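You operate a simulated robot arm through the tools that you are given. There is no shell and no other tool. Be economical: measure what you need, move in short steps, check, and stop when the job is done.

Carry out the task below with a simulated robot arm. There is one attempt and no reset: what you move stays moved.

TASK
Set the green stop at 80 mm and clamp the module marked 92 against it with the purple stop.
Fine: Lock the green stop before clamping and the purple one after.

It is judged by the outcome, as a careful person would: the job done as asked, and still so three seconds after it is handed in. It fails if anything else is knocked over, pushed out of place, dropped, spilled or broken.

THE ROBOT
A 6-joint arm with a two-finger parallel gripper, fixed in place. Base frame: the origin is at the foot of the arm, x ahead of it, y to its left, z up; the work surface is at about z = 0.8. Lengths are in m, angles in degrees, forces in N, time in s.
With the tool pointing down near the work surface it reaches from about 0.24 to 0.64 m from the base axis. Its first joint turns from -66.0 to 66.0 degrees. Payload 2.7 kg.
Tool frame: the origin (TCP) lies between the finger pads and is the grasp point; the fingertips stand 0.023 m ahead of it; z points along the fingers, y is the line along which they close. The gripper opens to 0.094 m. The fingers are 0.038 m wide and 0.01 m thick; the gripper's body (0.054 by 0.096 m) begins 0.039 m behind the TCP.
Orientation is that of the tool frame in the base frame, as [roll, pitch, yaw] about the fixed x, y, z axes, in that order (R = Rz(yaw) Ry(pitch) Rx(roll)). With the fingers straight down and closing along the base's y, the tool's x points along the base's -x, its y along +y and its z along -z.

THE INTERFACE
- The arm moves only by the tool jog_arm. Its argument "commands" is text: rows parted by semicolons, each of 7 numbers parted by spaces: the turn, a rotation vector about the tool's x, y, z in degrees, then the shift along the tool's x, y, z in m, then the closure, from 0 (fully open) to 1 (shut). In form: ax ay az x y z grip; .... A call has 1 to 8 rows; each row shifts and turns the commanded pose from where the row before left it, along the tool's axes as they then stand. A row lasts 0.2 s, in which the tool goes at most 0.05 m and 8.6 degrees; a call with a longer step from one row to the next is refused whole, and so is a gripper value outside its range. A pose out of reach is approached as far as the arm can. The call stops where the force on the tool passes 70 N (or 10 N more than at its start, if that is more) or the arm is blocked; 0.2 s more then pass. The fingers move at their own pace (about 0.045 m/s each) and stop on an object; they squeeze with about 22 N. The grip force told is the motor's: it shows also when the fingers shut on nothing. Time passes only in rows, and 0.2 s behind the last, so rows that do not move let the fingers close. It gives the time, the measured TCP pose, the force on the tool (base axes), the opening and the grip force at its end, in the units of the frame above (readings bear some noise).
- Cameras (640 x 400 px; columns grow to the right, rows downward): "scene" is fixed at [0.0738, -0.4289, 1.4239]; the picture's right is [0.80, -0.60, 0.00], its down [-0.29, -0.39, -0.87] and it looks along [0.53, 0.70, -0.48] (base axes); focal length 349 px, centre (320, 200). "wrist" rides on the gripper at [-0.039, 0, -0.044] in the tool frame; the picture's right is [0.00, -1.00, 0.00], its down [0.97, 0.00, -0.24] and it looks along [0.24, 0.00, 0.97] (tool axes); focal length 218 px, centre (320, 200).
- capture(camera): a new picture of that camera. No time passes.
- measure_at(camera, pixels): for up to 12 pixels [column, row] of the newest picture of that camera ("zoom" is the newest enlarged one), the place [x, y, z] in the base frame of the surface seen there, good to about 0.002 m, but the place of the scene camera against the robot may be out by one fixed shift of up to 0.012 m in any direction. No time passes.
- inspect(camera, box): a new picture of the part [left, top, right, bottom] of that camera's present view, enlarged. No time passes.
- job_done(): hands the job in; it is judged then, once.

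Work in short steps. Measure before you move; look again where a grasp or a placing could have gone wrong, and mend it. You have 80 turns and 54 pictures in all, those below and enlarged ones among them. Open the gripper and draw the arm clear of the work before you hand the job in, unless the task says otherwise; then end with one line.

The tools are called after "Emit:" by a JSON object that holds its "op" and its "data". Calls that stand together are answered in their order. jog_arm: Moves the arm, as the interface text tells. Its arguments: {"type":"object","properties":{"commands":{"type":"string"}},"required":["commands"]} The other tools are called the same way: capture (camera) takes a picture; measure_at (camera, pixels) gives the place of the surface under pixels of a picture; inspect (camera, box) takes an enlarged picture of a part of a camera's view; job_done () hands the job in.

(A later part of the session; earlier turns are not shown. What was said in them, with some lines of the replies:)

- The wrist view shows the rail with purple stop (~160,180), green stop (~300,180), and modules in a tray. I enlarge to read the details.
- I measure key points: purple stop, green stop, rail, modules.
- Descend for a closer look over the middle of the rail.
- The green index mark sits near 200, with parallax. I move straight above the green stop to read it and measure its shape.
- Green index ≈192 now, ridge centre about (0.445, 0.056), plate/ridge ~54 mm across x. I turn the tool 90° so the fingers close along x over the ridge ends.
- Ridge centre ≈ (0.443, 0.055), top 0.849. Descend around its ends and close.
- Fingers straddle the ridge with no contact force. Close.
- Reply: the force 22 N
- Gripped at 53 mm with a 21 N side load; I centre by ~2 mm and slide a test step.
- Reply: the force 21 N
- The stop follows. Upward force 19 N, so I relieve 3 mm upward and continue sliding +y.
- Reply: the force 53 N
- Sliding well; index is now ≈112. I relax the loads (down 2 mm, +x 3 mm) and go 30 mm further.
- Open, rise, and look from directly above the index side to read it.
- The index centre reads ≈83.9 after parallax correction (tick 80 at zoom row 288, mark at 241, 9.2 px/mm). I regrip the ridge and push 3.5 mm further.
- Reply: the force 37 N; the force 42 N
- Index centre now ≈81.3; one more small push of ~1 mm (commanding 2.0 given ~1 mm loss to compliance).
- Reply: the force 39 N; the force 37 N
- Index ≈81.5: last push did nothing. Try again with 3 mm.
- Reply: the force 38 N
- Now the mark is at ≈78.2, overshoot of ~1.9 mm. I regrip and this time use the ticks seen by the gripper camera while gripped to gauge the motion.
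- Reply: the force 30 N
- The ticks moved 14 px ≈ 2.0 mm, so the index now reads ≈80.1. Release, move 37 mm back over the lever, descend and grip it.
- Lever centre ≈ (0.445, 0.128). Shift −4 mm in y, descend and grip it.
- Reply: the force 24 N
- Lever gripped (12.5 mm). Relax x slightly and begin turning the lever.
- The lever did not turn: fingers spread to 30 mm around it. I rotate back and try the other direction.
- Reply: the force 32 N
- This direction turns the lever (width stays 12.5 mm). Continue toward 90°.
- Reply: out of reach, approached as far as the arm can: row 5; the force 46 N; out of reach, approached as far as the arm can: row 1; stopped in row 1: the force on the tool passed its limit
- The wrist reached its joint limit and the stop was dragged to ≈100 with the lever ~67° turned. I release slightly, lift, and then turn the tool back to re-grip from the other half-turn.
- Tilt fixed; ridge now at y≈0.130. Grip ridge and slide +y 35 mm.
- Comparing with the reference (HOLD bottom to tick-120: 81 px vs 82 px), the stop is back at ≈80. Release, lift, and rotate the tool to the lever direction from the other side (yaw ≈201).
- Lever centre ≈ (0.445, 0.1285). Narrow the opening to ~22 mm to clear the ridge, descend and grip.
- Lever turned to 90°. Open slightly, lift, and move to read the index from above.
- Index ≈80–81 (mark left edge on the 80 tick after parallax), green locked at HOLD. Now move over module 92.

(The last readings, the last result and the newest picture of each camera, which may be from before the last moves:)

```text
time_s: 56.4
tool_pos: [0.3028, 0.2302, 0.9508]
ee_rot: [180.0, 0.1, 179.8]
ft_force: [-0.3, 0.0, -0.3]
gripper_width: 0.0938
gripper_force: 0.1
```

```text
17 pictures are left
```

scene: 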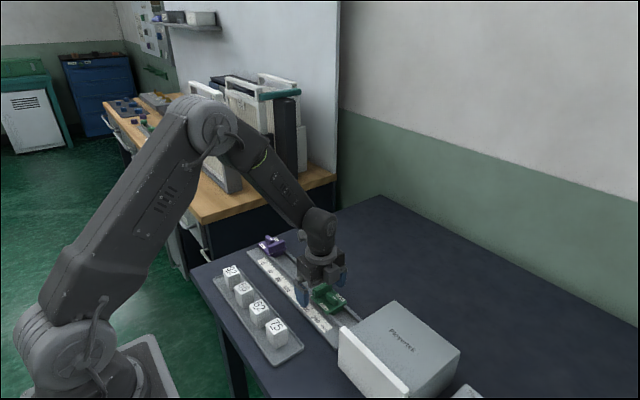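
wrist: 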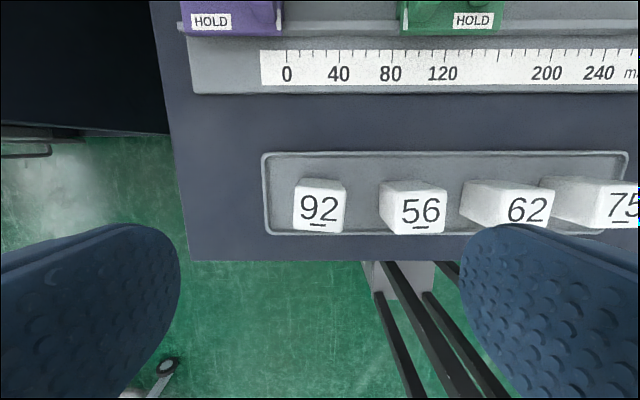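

Emit:
{"op": "inspect", "data": {"camera": "wrist", "box": [270, 165, 382, 245]}}

Emit:
{"op": "measure_at", "data": {"camera": "wrist", "pixels": [[298, 190], [297, 225], [342, 192], [342, 228], [320, 208], [270, 200], [362, 205], [320, 165], [386, 200], [400, 192], [320, 182], [320, 232]]}}

```text
5.00 times, centred on (326, 205) of wrist
```

zoom: 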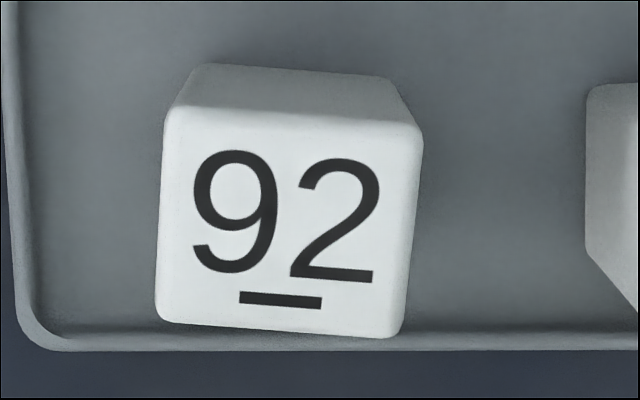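

```text
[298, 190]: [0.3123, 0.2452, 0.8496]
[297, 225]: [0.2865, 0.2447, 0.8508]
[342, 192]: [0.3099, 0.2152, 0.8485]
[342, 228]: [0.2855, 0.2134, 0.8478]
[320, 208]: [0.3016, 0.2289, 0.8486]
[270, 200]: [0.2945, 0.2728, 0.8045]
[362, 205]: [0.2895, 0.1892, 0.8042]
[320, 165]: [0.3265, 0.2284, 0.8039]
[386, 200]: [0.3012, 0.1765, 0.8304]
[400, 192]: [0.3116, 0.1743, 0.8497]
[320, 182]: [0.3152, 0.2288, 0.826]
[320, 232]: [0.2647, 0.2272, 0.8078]
```

Module 92: centre ≈ (0.2995, 0.2293), top 0.849, turned ~5° clockwise in the picture. Align, narrow to 55 mm, descend and grip.

Emit:
{"op": "jog_arm", "data": {"commands": "0 0 5 0.003 -0.001 0 0.415;0 0 0 0 0 0 0.415;0 0 0 0 0 0.04 0.415;0 0 0 0 0 0.04 0.415;0 0 0 0 0 0.022 0.415;0 0 0 0 0 0 0.415"}}

Emit:
{"op": "capture", "data": {"camera": "wrist"}}

```text
time_s: 57.8
tool_pos: [0.3017, 0.2274, 0.8495]
ee_rot: [180.0, 0.2, 174.8]
ft_force: [0.2, 0.0, 0.4]
gripper_width: 0.055
gripper_force: 0.0
```

```text
15 pictures are left
```

wrist: 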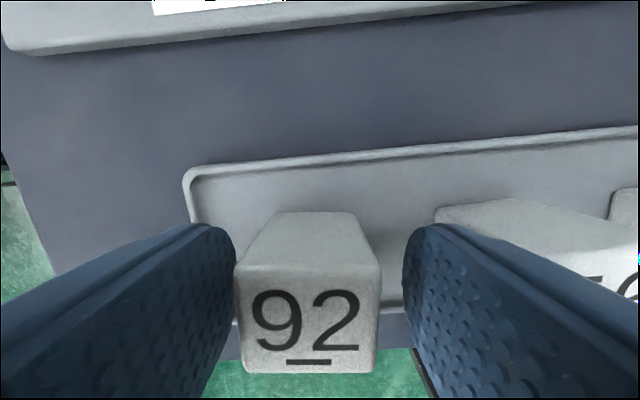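

Module is ~4 mm to the left of centre; shift and close.

Emit:
{"op": "jog_arm", "data": {"commands": "0 0 0 0 0.0035 0 0.415;0 0 0 0 0 0 0.6;0 0 0 0 0 0 1;0 0 0 0 0 0 1;0 0 0 0 0 0 1"}}

Emit:
{"op": "jog_arm", "data": {"commands": "0 0 0 0 0 -0.015 1;0 0 0 0 0 -0.03 1;0 0 0 0 0 -0.03 1;0 0 -5 0 0 0 1;0 0 0 0 0 0 1"}}

Emit:
{"op": "capture", "data": {"camera": "wrist"}}

```text
time_s: 59.0
tool_pos: [0.3019, 0.2312, 0.8501]
ee_rot: [179.9, 0.1, 174.8]
ft_force: [-0.1, -0.3, 0.1]
gripper_width: 0.0354
gripper_force: 21.9
```

```text
time_s: 60.2
tool_pos: [0.3, 0.2304, 0.9251]
ee_rot: [179.9, 0.1, 179.9]
ft_force: [-0.1, 1.1, 0.4]
gripper_width: 0.0
gripper_force: 22.7
```

```text
14 pictures are left
```

wrist: 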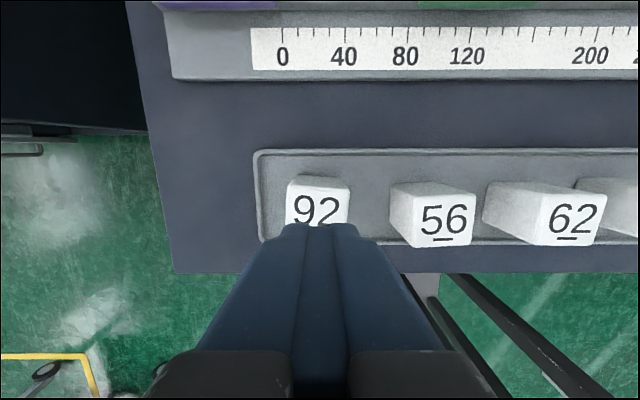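

The fingers had not fully gripped when I lifted; the module still stands in place. Reopen, and inspect its position again.

Emit:
{"op": "jog_arm", "data": {"commands": "0 0 5 0 0 -0.025 0.415;0 0 0 0 0 0 0.415;0 0 0 0 0 0 0.415;0 0 0 0 0 0 0.415;0 0 0 0 0 0 0.415"}}

Emit:
{"op": "capture", "data": {"camera": "wrist"}}

Emit:
{"op": "measure_at", "data": {"camera": "wrist", "pixels": [[300, 200], [300, 215], [320, 200], [340, 200], [320, 220], [310, 190], [330, 190], [310, 230], [335, 225]]}}

```text
time_s: 61.4
tool_pos: [0.3001, 0.2301, 0.9507]
ee_rot: [179.8, 0.0, 174.7]
ft_force: [-0.3, 0.2, -0.7]
gripper_width: 0.055
gripper_force: 0.0
```

```text
13 pictures are left
```

wrist: 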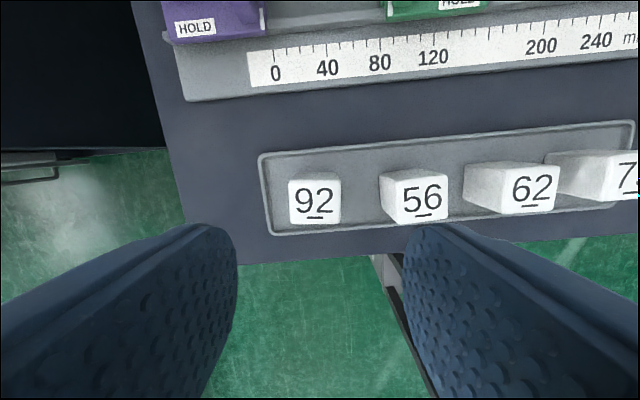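

```text
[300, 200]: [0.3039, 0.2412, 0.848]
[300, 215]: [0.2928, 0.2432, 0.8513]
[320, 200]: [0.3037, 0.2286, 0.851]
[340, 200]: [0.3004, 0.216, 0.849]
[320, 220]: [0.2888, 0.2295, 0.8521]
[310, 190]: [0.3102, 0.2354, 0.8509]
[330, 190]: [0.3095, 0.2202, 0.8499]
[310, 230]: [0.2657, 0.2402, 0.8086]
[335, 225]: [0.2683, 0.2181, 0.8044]
```

Module unchanged at ≈(0.300, 0.232). Re-descend with +3 mm y and close longer.

Emit:
{"op": "jog_arm", "data": {"commands": "0 0 0 0 0.003 0.04 0.415;0 0 0 0 0 0.04 0.415;0 0 0 0 0 0.022 0.415;0 0 0 0 0 0 0.415;0 0 0 0 0 0 1;0 0 0 0 0 0 1;0 0 0 0 0 0 1;0 0 0 0 0 0 1"}}

Emit:
{"op": "jog_arm", "data": {"commands": "0 0 0 0 0 0 1;0 0 0 0 0 0 1;0 0 0 0 0 0 1;0 0 0 0 0 0 1"}}

```text
time_s: 63.2
tool_pos: [0.3002, 0.2348, 0.8484]
ee_rot: [179.9, 0.1, 174.8]
ft_force: [0.3, 0.1, -0.4]
gripper_width: 0.0352
gripper_force: 22.4
```

```text
time_s: 64.2
tool_pos: [0.2998, 0.2348, 0.8481]
ee_rot: [179.8, 0.1, 174.8]
ft_force: [0.6, 0.1, 0.0]
gripper_width: 0.0353
gripper_force: 22.3
```

It was indeed gripped (35.3 mm, 22 N) earlier, so it slipped on the fast lift. Lift slowly this time.

Emit:
{"op": "jog_arm", "data": {"commands": "0 0 0 0 0 -0.002 1;0 0 0 0 0 -0.003 1;0 0 0 0 0 -0.003 1;0 0 0 0 0 -0.004 1;0 0 0 0 0 0 1"}}

Emit:
{"op": "capture", "data": {"camera": "wrist"}}

```text
time_s: 65.4
tool_pos: [0.3004, 0.2337, 0.8603]
ee_rot: [179.9, 0.1, 174.8]
ft_force: [0.0, 0.4, -0.5]
gripper_width: 0.0355
gripper_force: 22.0
```

```text
12 pictures are left
```

wrist: 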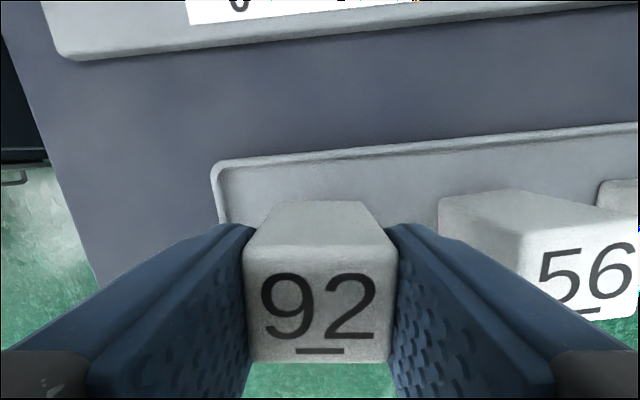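

Emit:
{"op": "measure_at", "data": {"camera": "wrist", "pixels": [[320, 260], [280, 340], [360, 340], [320, 220], [320, 180], [590, 230]]}}

```text
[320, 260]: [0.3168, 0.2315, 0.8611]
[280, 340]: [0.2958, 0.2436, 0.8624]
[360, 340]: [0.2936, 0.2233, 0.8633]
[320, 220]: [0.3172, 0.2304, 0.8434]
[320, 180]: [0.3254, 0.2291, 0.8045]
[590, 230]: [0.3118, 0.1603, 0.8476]
```

Module is lifted (top at 0.862). Raise it gently and straighten.

Emit:
{"op": "jog_arm", "data": {"commands": "0 0 0 0 0 -0.004 1;0 0 0 0 0 -0.007 1;0 0 0 0 0 -0.009 1;0 0 0 0 0 -0.009 1;0 0 0 0 0 -0.009 1;0 0 -2 0 0 -0.007 1;0 0 -3 0 0 -0.004 1;0 0 0 0 0 0 1"}}

Emit:
{"op": "jog_arm", "data": {"commands": "0 0 0 -0.005 0 0 1;0 0 0 -0.01 -0.003 0 1;0 0 0 -0.015 -0.004 0 1;0 0 0 -0.02 -0.004 0 1;0 0 0 -0.02 -0.004 0 1;0 0 0 -0.02 -0.003 0 1;0 0 0 -0.02 -0.003 0 1;0 0 0 -0.015 -0.0025 0 1"}}

Emit:
{"op": "jog_arm", "data": {"commands": "0 0 0 -0.012 0 0 1;0 0 0 -0.006 0 0 1;0 0 0 -0.002 0 0 1;0 0 0 0 0 0 1;0 0 0 0 0 0 1"}}

Emit:
{"op": "capture", "data": {"camera": "wrist"}}

```text
time_s: 67.2
tool_pos: [0.3012, 0.2347, 0.9097]
ee_rot: [179.9, 0.0, 179.8]
ft_force: [0.4, -0.1, 0.0]
gripper_width: 0.0355
gripper_force: 22.3
```

```text
time_s: 69.0
tool_pos: [0.4256, 0.2106, 0.9085]
ee_rot: [180.0, 0.0, 179.8]
ft_force: [-0.3, -0.5, -0.4]
gripper_width: 0.0357
gripper_force: 22.1
```

```text
time_s: 70.2
tool_pos: [0.4438, 0.2103, 0.9087]
ee_rot: [179.8, 0.1, 179.7]
ft_force: [0.6, 0.3, -1.0]
gripper_width: 0.0357
gripper_force: 21.6
```

```text
11 pictures are left
```

wrist: 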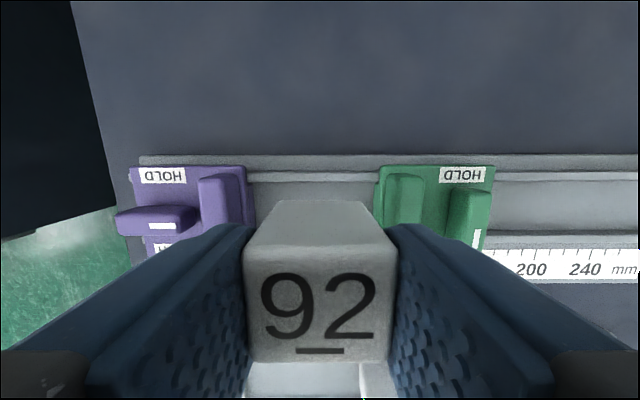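

Module sits over the gap between the stops (purple edge col 253, green edge col 377). Lower gently onto the rail floor.

Emit:
{"op": "jog_arm", "data": {"commands": "0 0 0 0 0 0.005 1;0 0 0 0 0 0.01 1;0 0 0 0 0 0.012 1;0 0 0 0 0 0.01 1;0 0 0 0 0 0.008 1;0 0 0 0 0 0.004 1;0 0 0 0 0 0 1;0 0 0 0 0 0 1"}}

Emit:
{"op": "capture", "data": {"camera": "wrist"}}

Emit:
{"op": "inspect", "data": {"camera": "scene", "box": [240, 220, 360, 320]}}

```text
time_s: 72.0
tool_pos: [0.4456, 0.2109, 0.8591]
ee_rot: [179.9, 0.1, 179.8]
ft_force: [0.2, -0.4, -0.6]
gripper_width: 0.0355
gripper_force: 22.3
```

```text
10 pictures are left
```

wrist: 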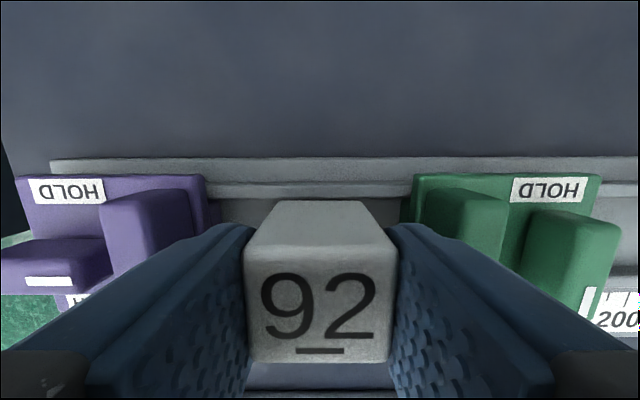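

```text
4.00 times, centred on (300, 270) of scene
```

zoom: 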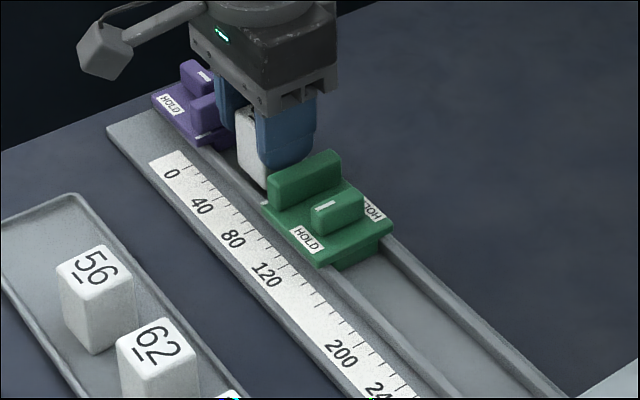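

Good fit between rails. Lower the last ~6 mm in small steps.

Emit:
{"op": "jog_arm", "data": {"commands": "0 0 0 0 0 0.002 1;0 0 0 0 0 0.002 1;0 0 0 0 0 0.0015 1;0 0 0 0 0 0 1"}}

Emit:
{"op": "jog_arm", "data": {"commands": "0 0 0 0 0 0.001 1;0 0 0 0 0 0.001 1;0 0 0 0 0 0 1"}}

```text
time_s: 73.0
tool_pos: [0.4453, 0.2105, 0.8537]
ee_rot: [179.9, 0.1, 179.8]
ft_force: [-1.3, 0.5, -1.0]
gripper_width: 0.0356
gripper_force: 22.0
```

```text
time_s: 73.8
tool_pos: [0.4447, 0.2114, 0.8526]
ee_rot: [-179.9, 0.0, 179.8]
ft_force: [-2.5, -0.2, 0.3]
gripper_width: 0.0357
gripper_force: 21.9
```

Emit:
{"op": "jog_arm", "data": {"commands": "0 0 0 0 0 0.001 1;0 0 0 0 0 0 1;0 0 0 0 0 0 0.52;0 0 0 0 0 0 0.52;0 0 0 0 0 -0.01 0.52;0 0 0 0 0 -0.03 0.52;0 0 0 0 0 -0.04 0.52;0 0 0 0 0 0 0.52"}}

Emit:
{"op": "capture", "data": {"camera": "wrist"}}

Emit:
{"op": "measure_at", "data": {"camera": "wrist", "pixels": [[320, 215], [310, 230], [330, 230], [200, 190], [200, 215], [165, 205], [145, 205], [250, 200]]}}

```text
time_s: 75.6
tool_pos: [0.445, 0.2092, 0.934]
ee_rot: [179.9, 0.2, 179.8]
ft_force: [-0.2, 0.5, 1.0]
gripper_width: 0.045
gripper_force: 0.0
```

```text
8 pictures are left
```

wrist: 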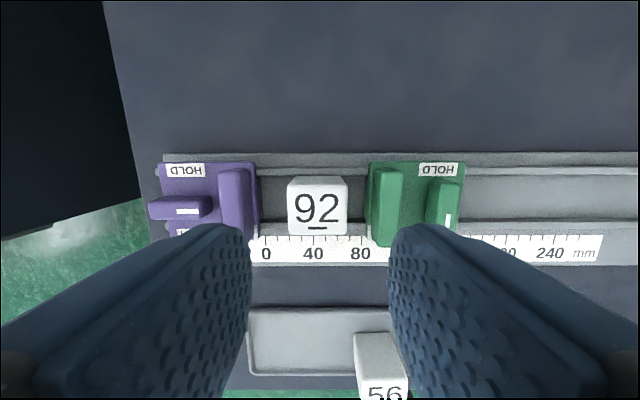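

```text
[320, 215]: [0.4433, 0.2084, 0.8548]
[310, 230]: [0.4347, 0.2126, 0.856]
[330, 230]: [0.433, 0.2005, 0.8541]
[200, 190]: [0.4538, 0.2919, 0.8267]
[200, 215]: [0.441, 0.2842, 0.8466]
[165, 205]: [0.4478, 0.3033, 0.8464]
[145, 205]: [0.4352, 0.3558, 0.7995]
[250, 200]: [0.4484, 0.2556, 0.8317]
```

Module 92 stands in the channel (top 0.855). Next grip the purple ridge (centre ≈ y 0.265): rotate the tool to yaw −90 and move above it.

Emit:
{"op": "jog_arm", "data": {"commands": "0 0 -8.5 0 0.02 0 0.3;0 0 -8.5 0 0 0 0.2;0 0 -8.5 0 0 0 0.2;0 0 -8.5 0 0 0 0.2;0 0 -8.5 0 0 0 0.2;0 0 -8.5 0 0 0 0.2;0 0 -8.5 0 0 0 0.2;0 0 -8.5 0 0 0 0.2"}}

Emit:
{"op": "jog_arm", "data": {"commands": "0 0 -8.5 0 0 0 0.2;0 0 -8.5 0 0 0 0.2;0 0 -4.8 0 0 0 0.2;0 0 0 -0.0355 0 0 0.2;0 0 0 0 0 0 0.2;0 0 0 0 0 0 0.2"}}

Emit:
{"op": "capture", "data": {"camera": "wrist"}}

Emit:
{"op": "measure_at", "data": {"camera": "wrist", "pixels": [[320, 190], [320, 200], [320, 210], [320, 220], [320, 230], [320, 180], [320, 170], [320, 160], [320, 150], [320, 240], [320, 140], [320, 250]]}}

```text
time_s: 77.4
tool_pos: [0.4467, 0.2293, 0.9317]
ee_rot: [179.9, 0.1, -112.0]
ft_force: [-0.1, -0.4, -0.5]
gripper_width: 0.0754
gripper_force: 0.0
```

```text
time_s: 78.8
tool_pos: [0.4446, 0.2658, 0.9321]
ee_rot: [-179.9, 0.2, -90.4]
ft_force: [0.3, 0.2, -0.5]
gripper_width: 0.0751
gripper_force: 0.1
```

```text
7 pictures are left
```

wrist: 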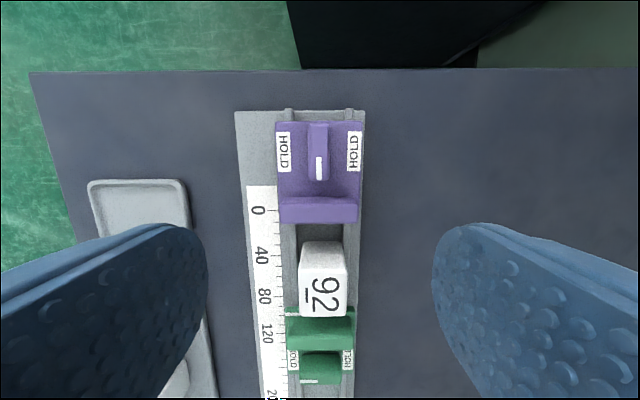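

```text
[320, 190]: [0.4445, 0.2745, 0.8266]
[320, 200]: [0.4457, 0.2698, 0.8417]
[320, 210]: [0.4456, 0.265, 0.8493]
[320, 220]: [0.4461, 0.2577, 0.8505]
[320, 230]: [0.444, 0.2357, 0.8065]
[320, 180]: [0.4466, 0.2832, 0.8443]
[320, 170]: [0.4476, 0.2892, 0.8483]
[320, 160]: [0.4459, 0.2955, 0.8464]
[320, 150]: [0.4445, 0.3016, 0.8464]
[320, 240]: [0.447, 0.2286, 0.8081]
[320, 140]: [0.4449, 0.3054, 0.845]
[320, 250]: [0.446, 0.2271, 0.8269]
```

Purple ridge centre y≈0.263. Descend, grip, and slide toward the module.

Emit:
{"op": "jog_arm", "data": {"commands": "0 0 0 0.003 0 0.04 0.2;0 0 0 0 0 0.03 0.2;0 0 0 0 0 0.012 0.2;0 0 0 0 0 0 0.6;0 0 0 0 0 0 1;0 0 0 0 0 0 1;0 0 0 0 0 0 1"}}

Emit:
{"op": "jog_arm", "data": {"commands": "0 0 0 0.006 0 0 1;0 0 0 0.008 0 0 1;0 0 0 0.008 0 0 1;0 0 0 0.006 0 0 1;0 0 0 0 0 0 1"}}

Emit:
{"op": "jog_arm", "data": {"commands": "0 0 0 0.004 0 0 1;0 0 0 0.004 0 0 1;0 0 0 0.003 0 0 1;0 0 0 0 0 0 1"}}

Emit:
{"op": "capture", "data": {"camera": "wrist"}}

```text
time_s: 80.4
tool_pos: [0.4441, 0.2604, 0.8495]
ee_rot: [179.9, 0.0, -90.4]
ft_force: [-17.2, 0.5, 3.6]
gripper_width: 0.0497
gripper_force: 44.8
```

```text
time_s: 81.6
tool_pos: [0.4448, 0.2339, 0.8497]
ee_rot: [-179.9, 0.1, -90.4]
ft_force: [-15.6, 0.0, 11.4]
gripper_width: 0.0495
gripper_force: 44.8
```

```text
time_s: 82.6
tool_pos: [0.4443, 0.2225, 0.8508]
ee_rot: [180.0, 0.0, -90.4]
ft_force: [-25.5, 1.1, 14.8]
gripper_width: 0.0493
gripper_force: 44.9
```

```text
6 pictures are left
```

wrist: 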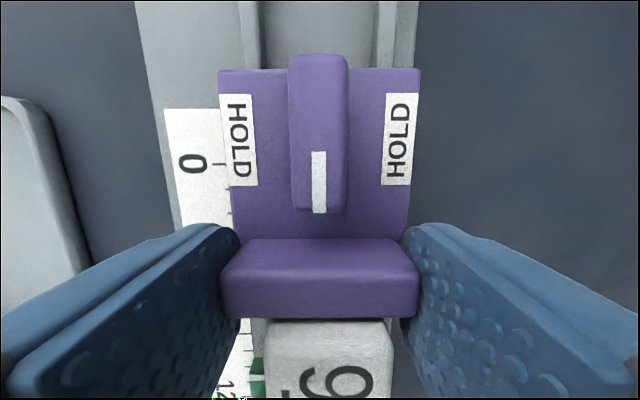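

Module is being pushed; now creep until contact force rises.

Emit:
{"op": "jog_arm", "data": {"commands": "0 0 0 0.0015 0 0 1;0 0 0 0.0015 0 0 1;0 0 0 0 0 0 1"}}

Emit:
{"op": "jog_arm", "data": {"commands": "0 0 0 0.0015 0 0 1;0 0 0 0.0015 0 0 1;0 0 0 0 0 0 1"}}

```text
time_s: 83.4
tool_pos: [0.4442, 0.221, 0.8515]
ee_rot: [179.8, -0.1, -90.4]
ft_force: [-28.5, 0.9, 18.8]
gripper_width: 0.0497
gripper_force: 44.4
```

```text
time_s: 84.2
tool_pos: [0.445, 0.2166, 0.8499]
ee_rot: [179.9, 0.0, -90.5]
ft_force: [-21.1, 1.4, 22.3]
gripper_width: 0.0499
gripper_force: 45.0
```

No contact yet (fy ≈ 1 N). Keep creeping.

Emit:
{"op": "jog_arm", "data": {"commands": "0 0 0 0.0015 0 0 1;0 0 0 0.001 0 0 1;0 0 0 0 0 0 1"}}

Emit:
{"op": "inspect", "data": {"camera": "scene", "box": [250, 225, 340, 300]}}

```text
time_s: 85.0
tool_pos: [0.4451, 0.2165, 0.851]
ee_rot: [-179.9, 0.1, -90.3]
ft_force: [-18.3, 17.0, 19.8]
gripper_width: 0.0495
gripper_force: 45.1
```

```text
5.33 times, centred on (295, 262) of scene
```

zoom: 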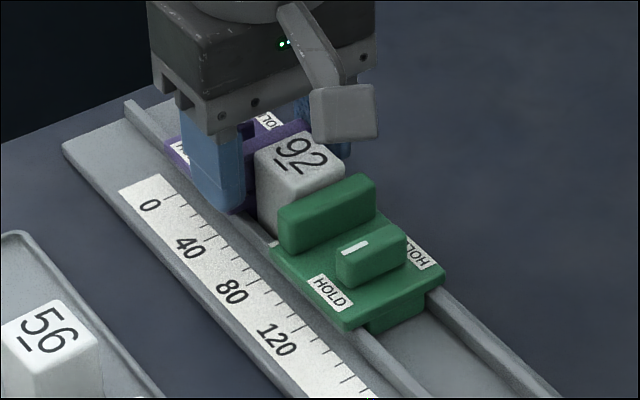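

Contact: fy = 17 N, module held between the stops. Release, lift, and move 38 mm back over the purple lever, descend and grip it.

Emit:
{"op": "jog_arm", "data": {"commands": "0 0 0 0 0 0 0.2;0 0 0 0 0 0 0.2;0 0 0 0 0 0 0.2;0 0 0 0 0 -0.03 0.2;0 0 0 0 0 -0.03 0.3;0 0 0 -0.038 0 0 0.4;0 0 0 0 0 0 0.4;0 0 0 0 0 0 0.4"}}

Emit:
{"op": "capture", "data": {"camera": "wrist"}}

Emit:
{"op": "measure_at", "data": {"camera": "wrist", "pixels": [[320, 190], [320, 200], [320, 210], [320, 220], [320, 230], [320, 240], [320, 250], [320, 260], [320, 270], [320, 280], [320, 290], [320, 180]]}}

```text
time_s: 86.8
tool_pos: [0.4472, 0.2545, 0.9084]
ee_rot: [-179.9, 0.2, -90.4]
ft_force: [0.6, -0.1, -0.6]
gripper_width: 0.0563
gripper_force: 0.0
```

```text
4 pictures are left
```

wrist: 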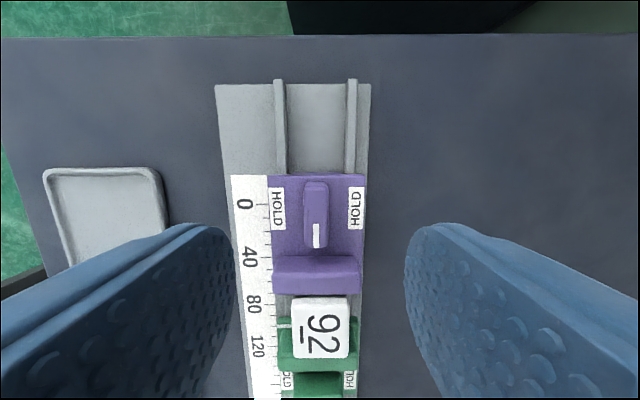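

```text
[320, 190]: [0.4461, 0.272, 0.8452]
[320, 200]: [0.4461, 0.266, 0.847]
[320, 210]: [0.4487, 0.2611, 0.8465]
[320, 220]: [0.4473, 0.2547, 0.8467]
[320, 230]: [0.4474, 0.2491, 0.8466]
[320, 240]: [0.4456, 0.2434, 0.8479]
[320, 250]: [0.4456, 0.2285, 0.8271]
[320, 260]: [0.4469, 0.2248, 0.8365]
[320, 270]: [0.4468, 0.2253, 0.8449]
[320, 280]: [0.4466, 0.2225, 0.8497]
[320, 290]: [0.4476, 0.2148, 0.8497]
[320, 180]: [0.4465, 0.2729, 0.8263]
```

Module touches both stops. Lever centre ≈ (0.445, 0.2575); shift slightly, descend and grip.

Emit:
{"op": "jog_arm", "data": {"commands": "0 0 0 -0.003 0.002 0.03 0.4;0 0 0 0 0 0.02 0.4;0 0 0 0 0 0.0045 0.4;0 0 0 0 0 0 0.8;0 0 0 0 0 0 1;0 0 0 0 0 0 1;0 0 0 0 0 0 1"}}

Emit:
{"op": "jog_arm", "data": {"commands": "0 0 6 0 0 0 1;0 0 6 0 0 0 1;0 0 6 0 0 0 1;0 0 0 0 0 0 1"}}

```text
time_s: 88.4
tool_pos: [0.4457, 0.2569, 0.8532]
ee_rot: [-179.9, 0.1, -90.4]
ft_force: [4.7, 0.5, -4.1]
gripper_width: 0.0126
gripper_force: 44.9
```

```text
time_s: 89.4
tool_pos: [0.4449, 0.2563, 0.8537]
ee_rot: [-179.9, 0.1, -108.5]
ft_force: [24.9, 6.1, -32.7]
gripper_width: 0.0126
gripper_force: 45.3
```

It turns this way (width steady). Continue.

Emit:
{"op": "jog_arm", "data": {"commands": "0 0 8 0 0 0.001 1;0 0 8 0 0 0 1;0 0 8 0 0 0 1;0 0 8 0 0 0 1;0 0 0 0 0 0 1"}}

Emit:
{"op": "jog_arm", "data": {"commands": "0 0 8 0 0 0 1;0 0 8 0 0 0 1;0 0 8 0 0 0 1;0 0 8 0 0 0 1;0 0 8 0 0 0 1;0 0 1.5 0 0 0 1;0 0 0 0 0 0 1"}}

```text
time_s: 90.6
tool_pos: [0.4453, 0.2577, 0.8549]
ee_rot: [180.0, 0.3, -140.5]
ft_force: [28.7, -1.8, -28.5]
gripper_width: 0.0124
gripper_force: 45.2
```

```text
time_s: 92.2
tool_pos: [0.4453, 0.2571, 0.8548]
ee_rot: [179.8, 0.2, 178.3]
ft_force: [26.2, 2.4, -32.7]
gripper_width: 0.0123
gripper_force: 44.8
```

Purple lever turned 90°. Open slightly, lift, and pull back to check.

Emit:
{"op": "jog_arm", "data": {"commands": "0 0 0 0 0 0 0.77;0 0 0 0 0 0 0.77;0 0 0 0 0 -0.03 0.77;0 0 0 0 0 -0.04 0.7;0 0 0 0 -0.04 -0.02 0.3;0 0 0 0 -0.04 -0.02 0;0 0 0 0 0 0 0;0 0 0 0 0 0 0"}}

Emit:
{"op": "inspect", "data": {"camera": "wrist", "box": [200, 130, 400, 255]}}

```text
time_s: 94.0
tool_pos: [0.4428, 0.1768, 0.9644]
ee_rot: [179.9, 0.1, 178.0]
ft_force: [0.7, 0.3, 0.6]
gripper_width: 0.0939
gripper_force: 0.1
```

```text
3.20 times, centred on (300, 192) of wrist
```

zoom: 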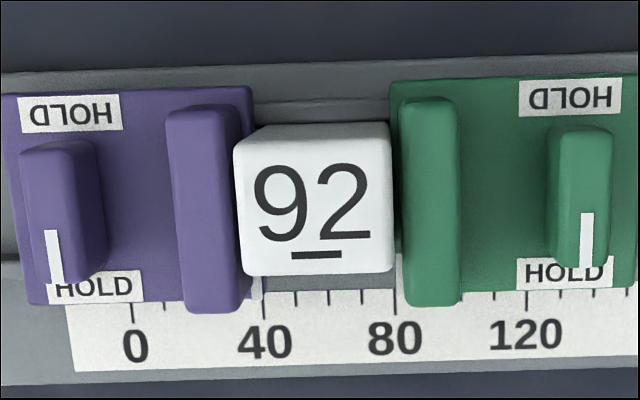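

Both levers point to HOLD, the module is clamped between the jaws, and the index sits at 80. Raise the arm clear and take a last look.

Emit:
{"op": "jog_arm", "data": {"commands": "0 0 0 0 -0.02 -0.04 0;0 0 0 0 -0.02 -0.04 0;0 0 0 0 -0.02 -0.04 0;0 0 0 0 -0.02 -0.04 0;0 0 0 0 0 0 0"}}

Emit:
{"op": "inspect", "data": {"camera": "scene", "box": [200, 220, 380, 360]}}

```text
time_s: 95.2
tool_pos: [0.4369, 0.0931, 1.1263]
ee_rot: [179.9, 0.0, 178.1]
ft_force: [0.6, 0.3, 0.5]
gripper_width: 0.094
gripper_force: 0.1
```

```text
2.86 times, centred on (290, 290) of scene
```

zoom: 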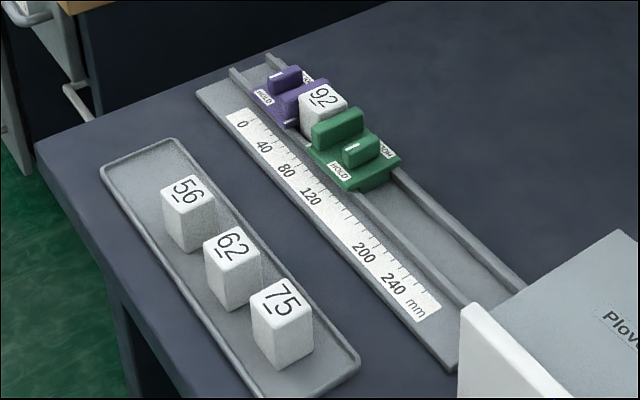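

Everything is in place and the arm is clear, so I hand in.

Emit:
{"op": "job_done", "data": {}}

```text
The job is handed in.
```

The job is handed in: the green stop is locked at about 80 mm (I read the index at 80–81), and module 92 is clamped against it by the purple stop, which I locked after clamping.
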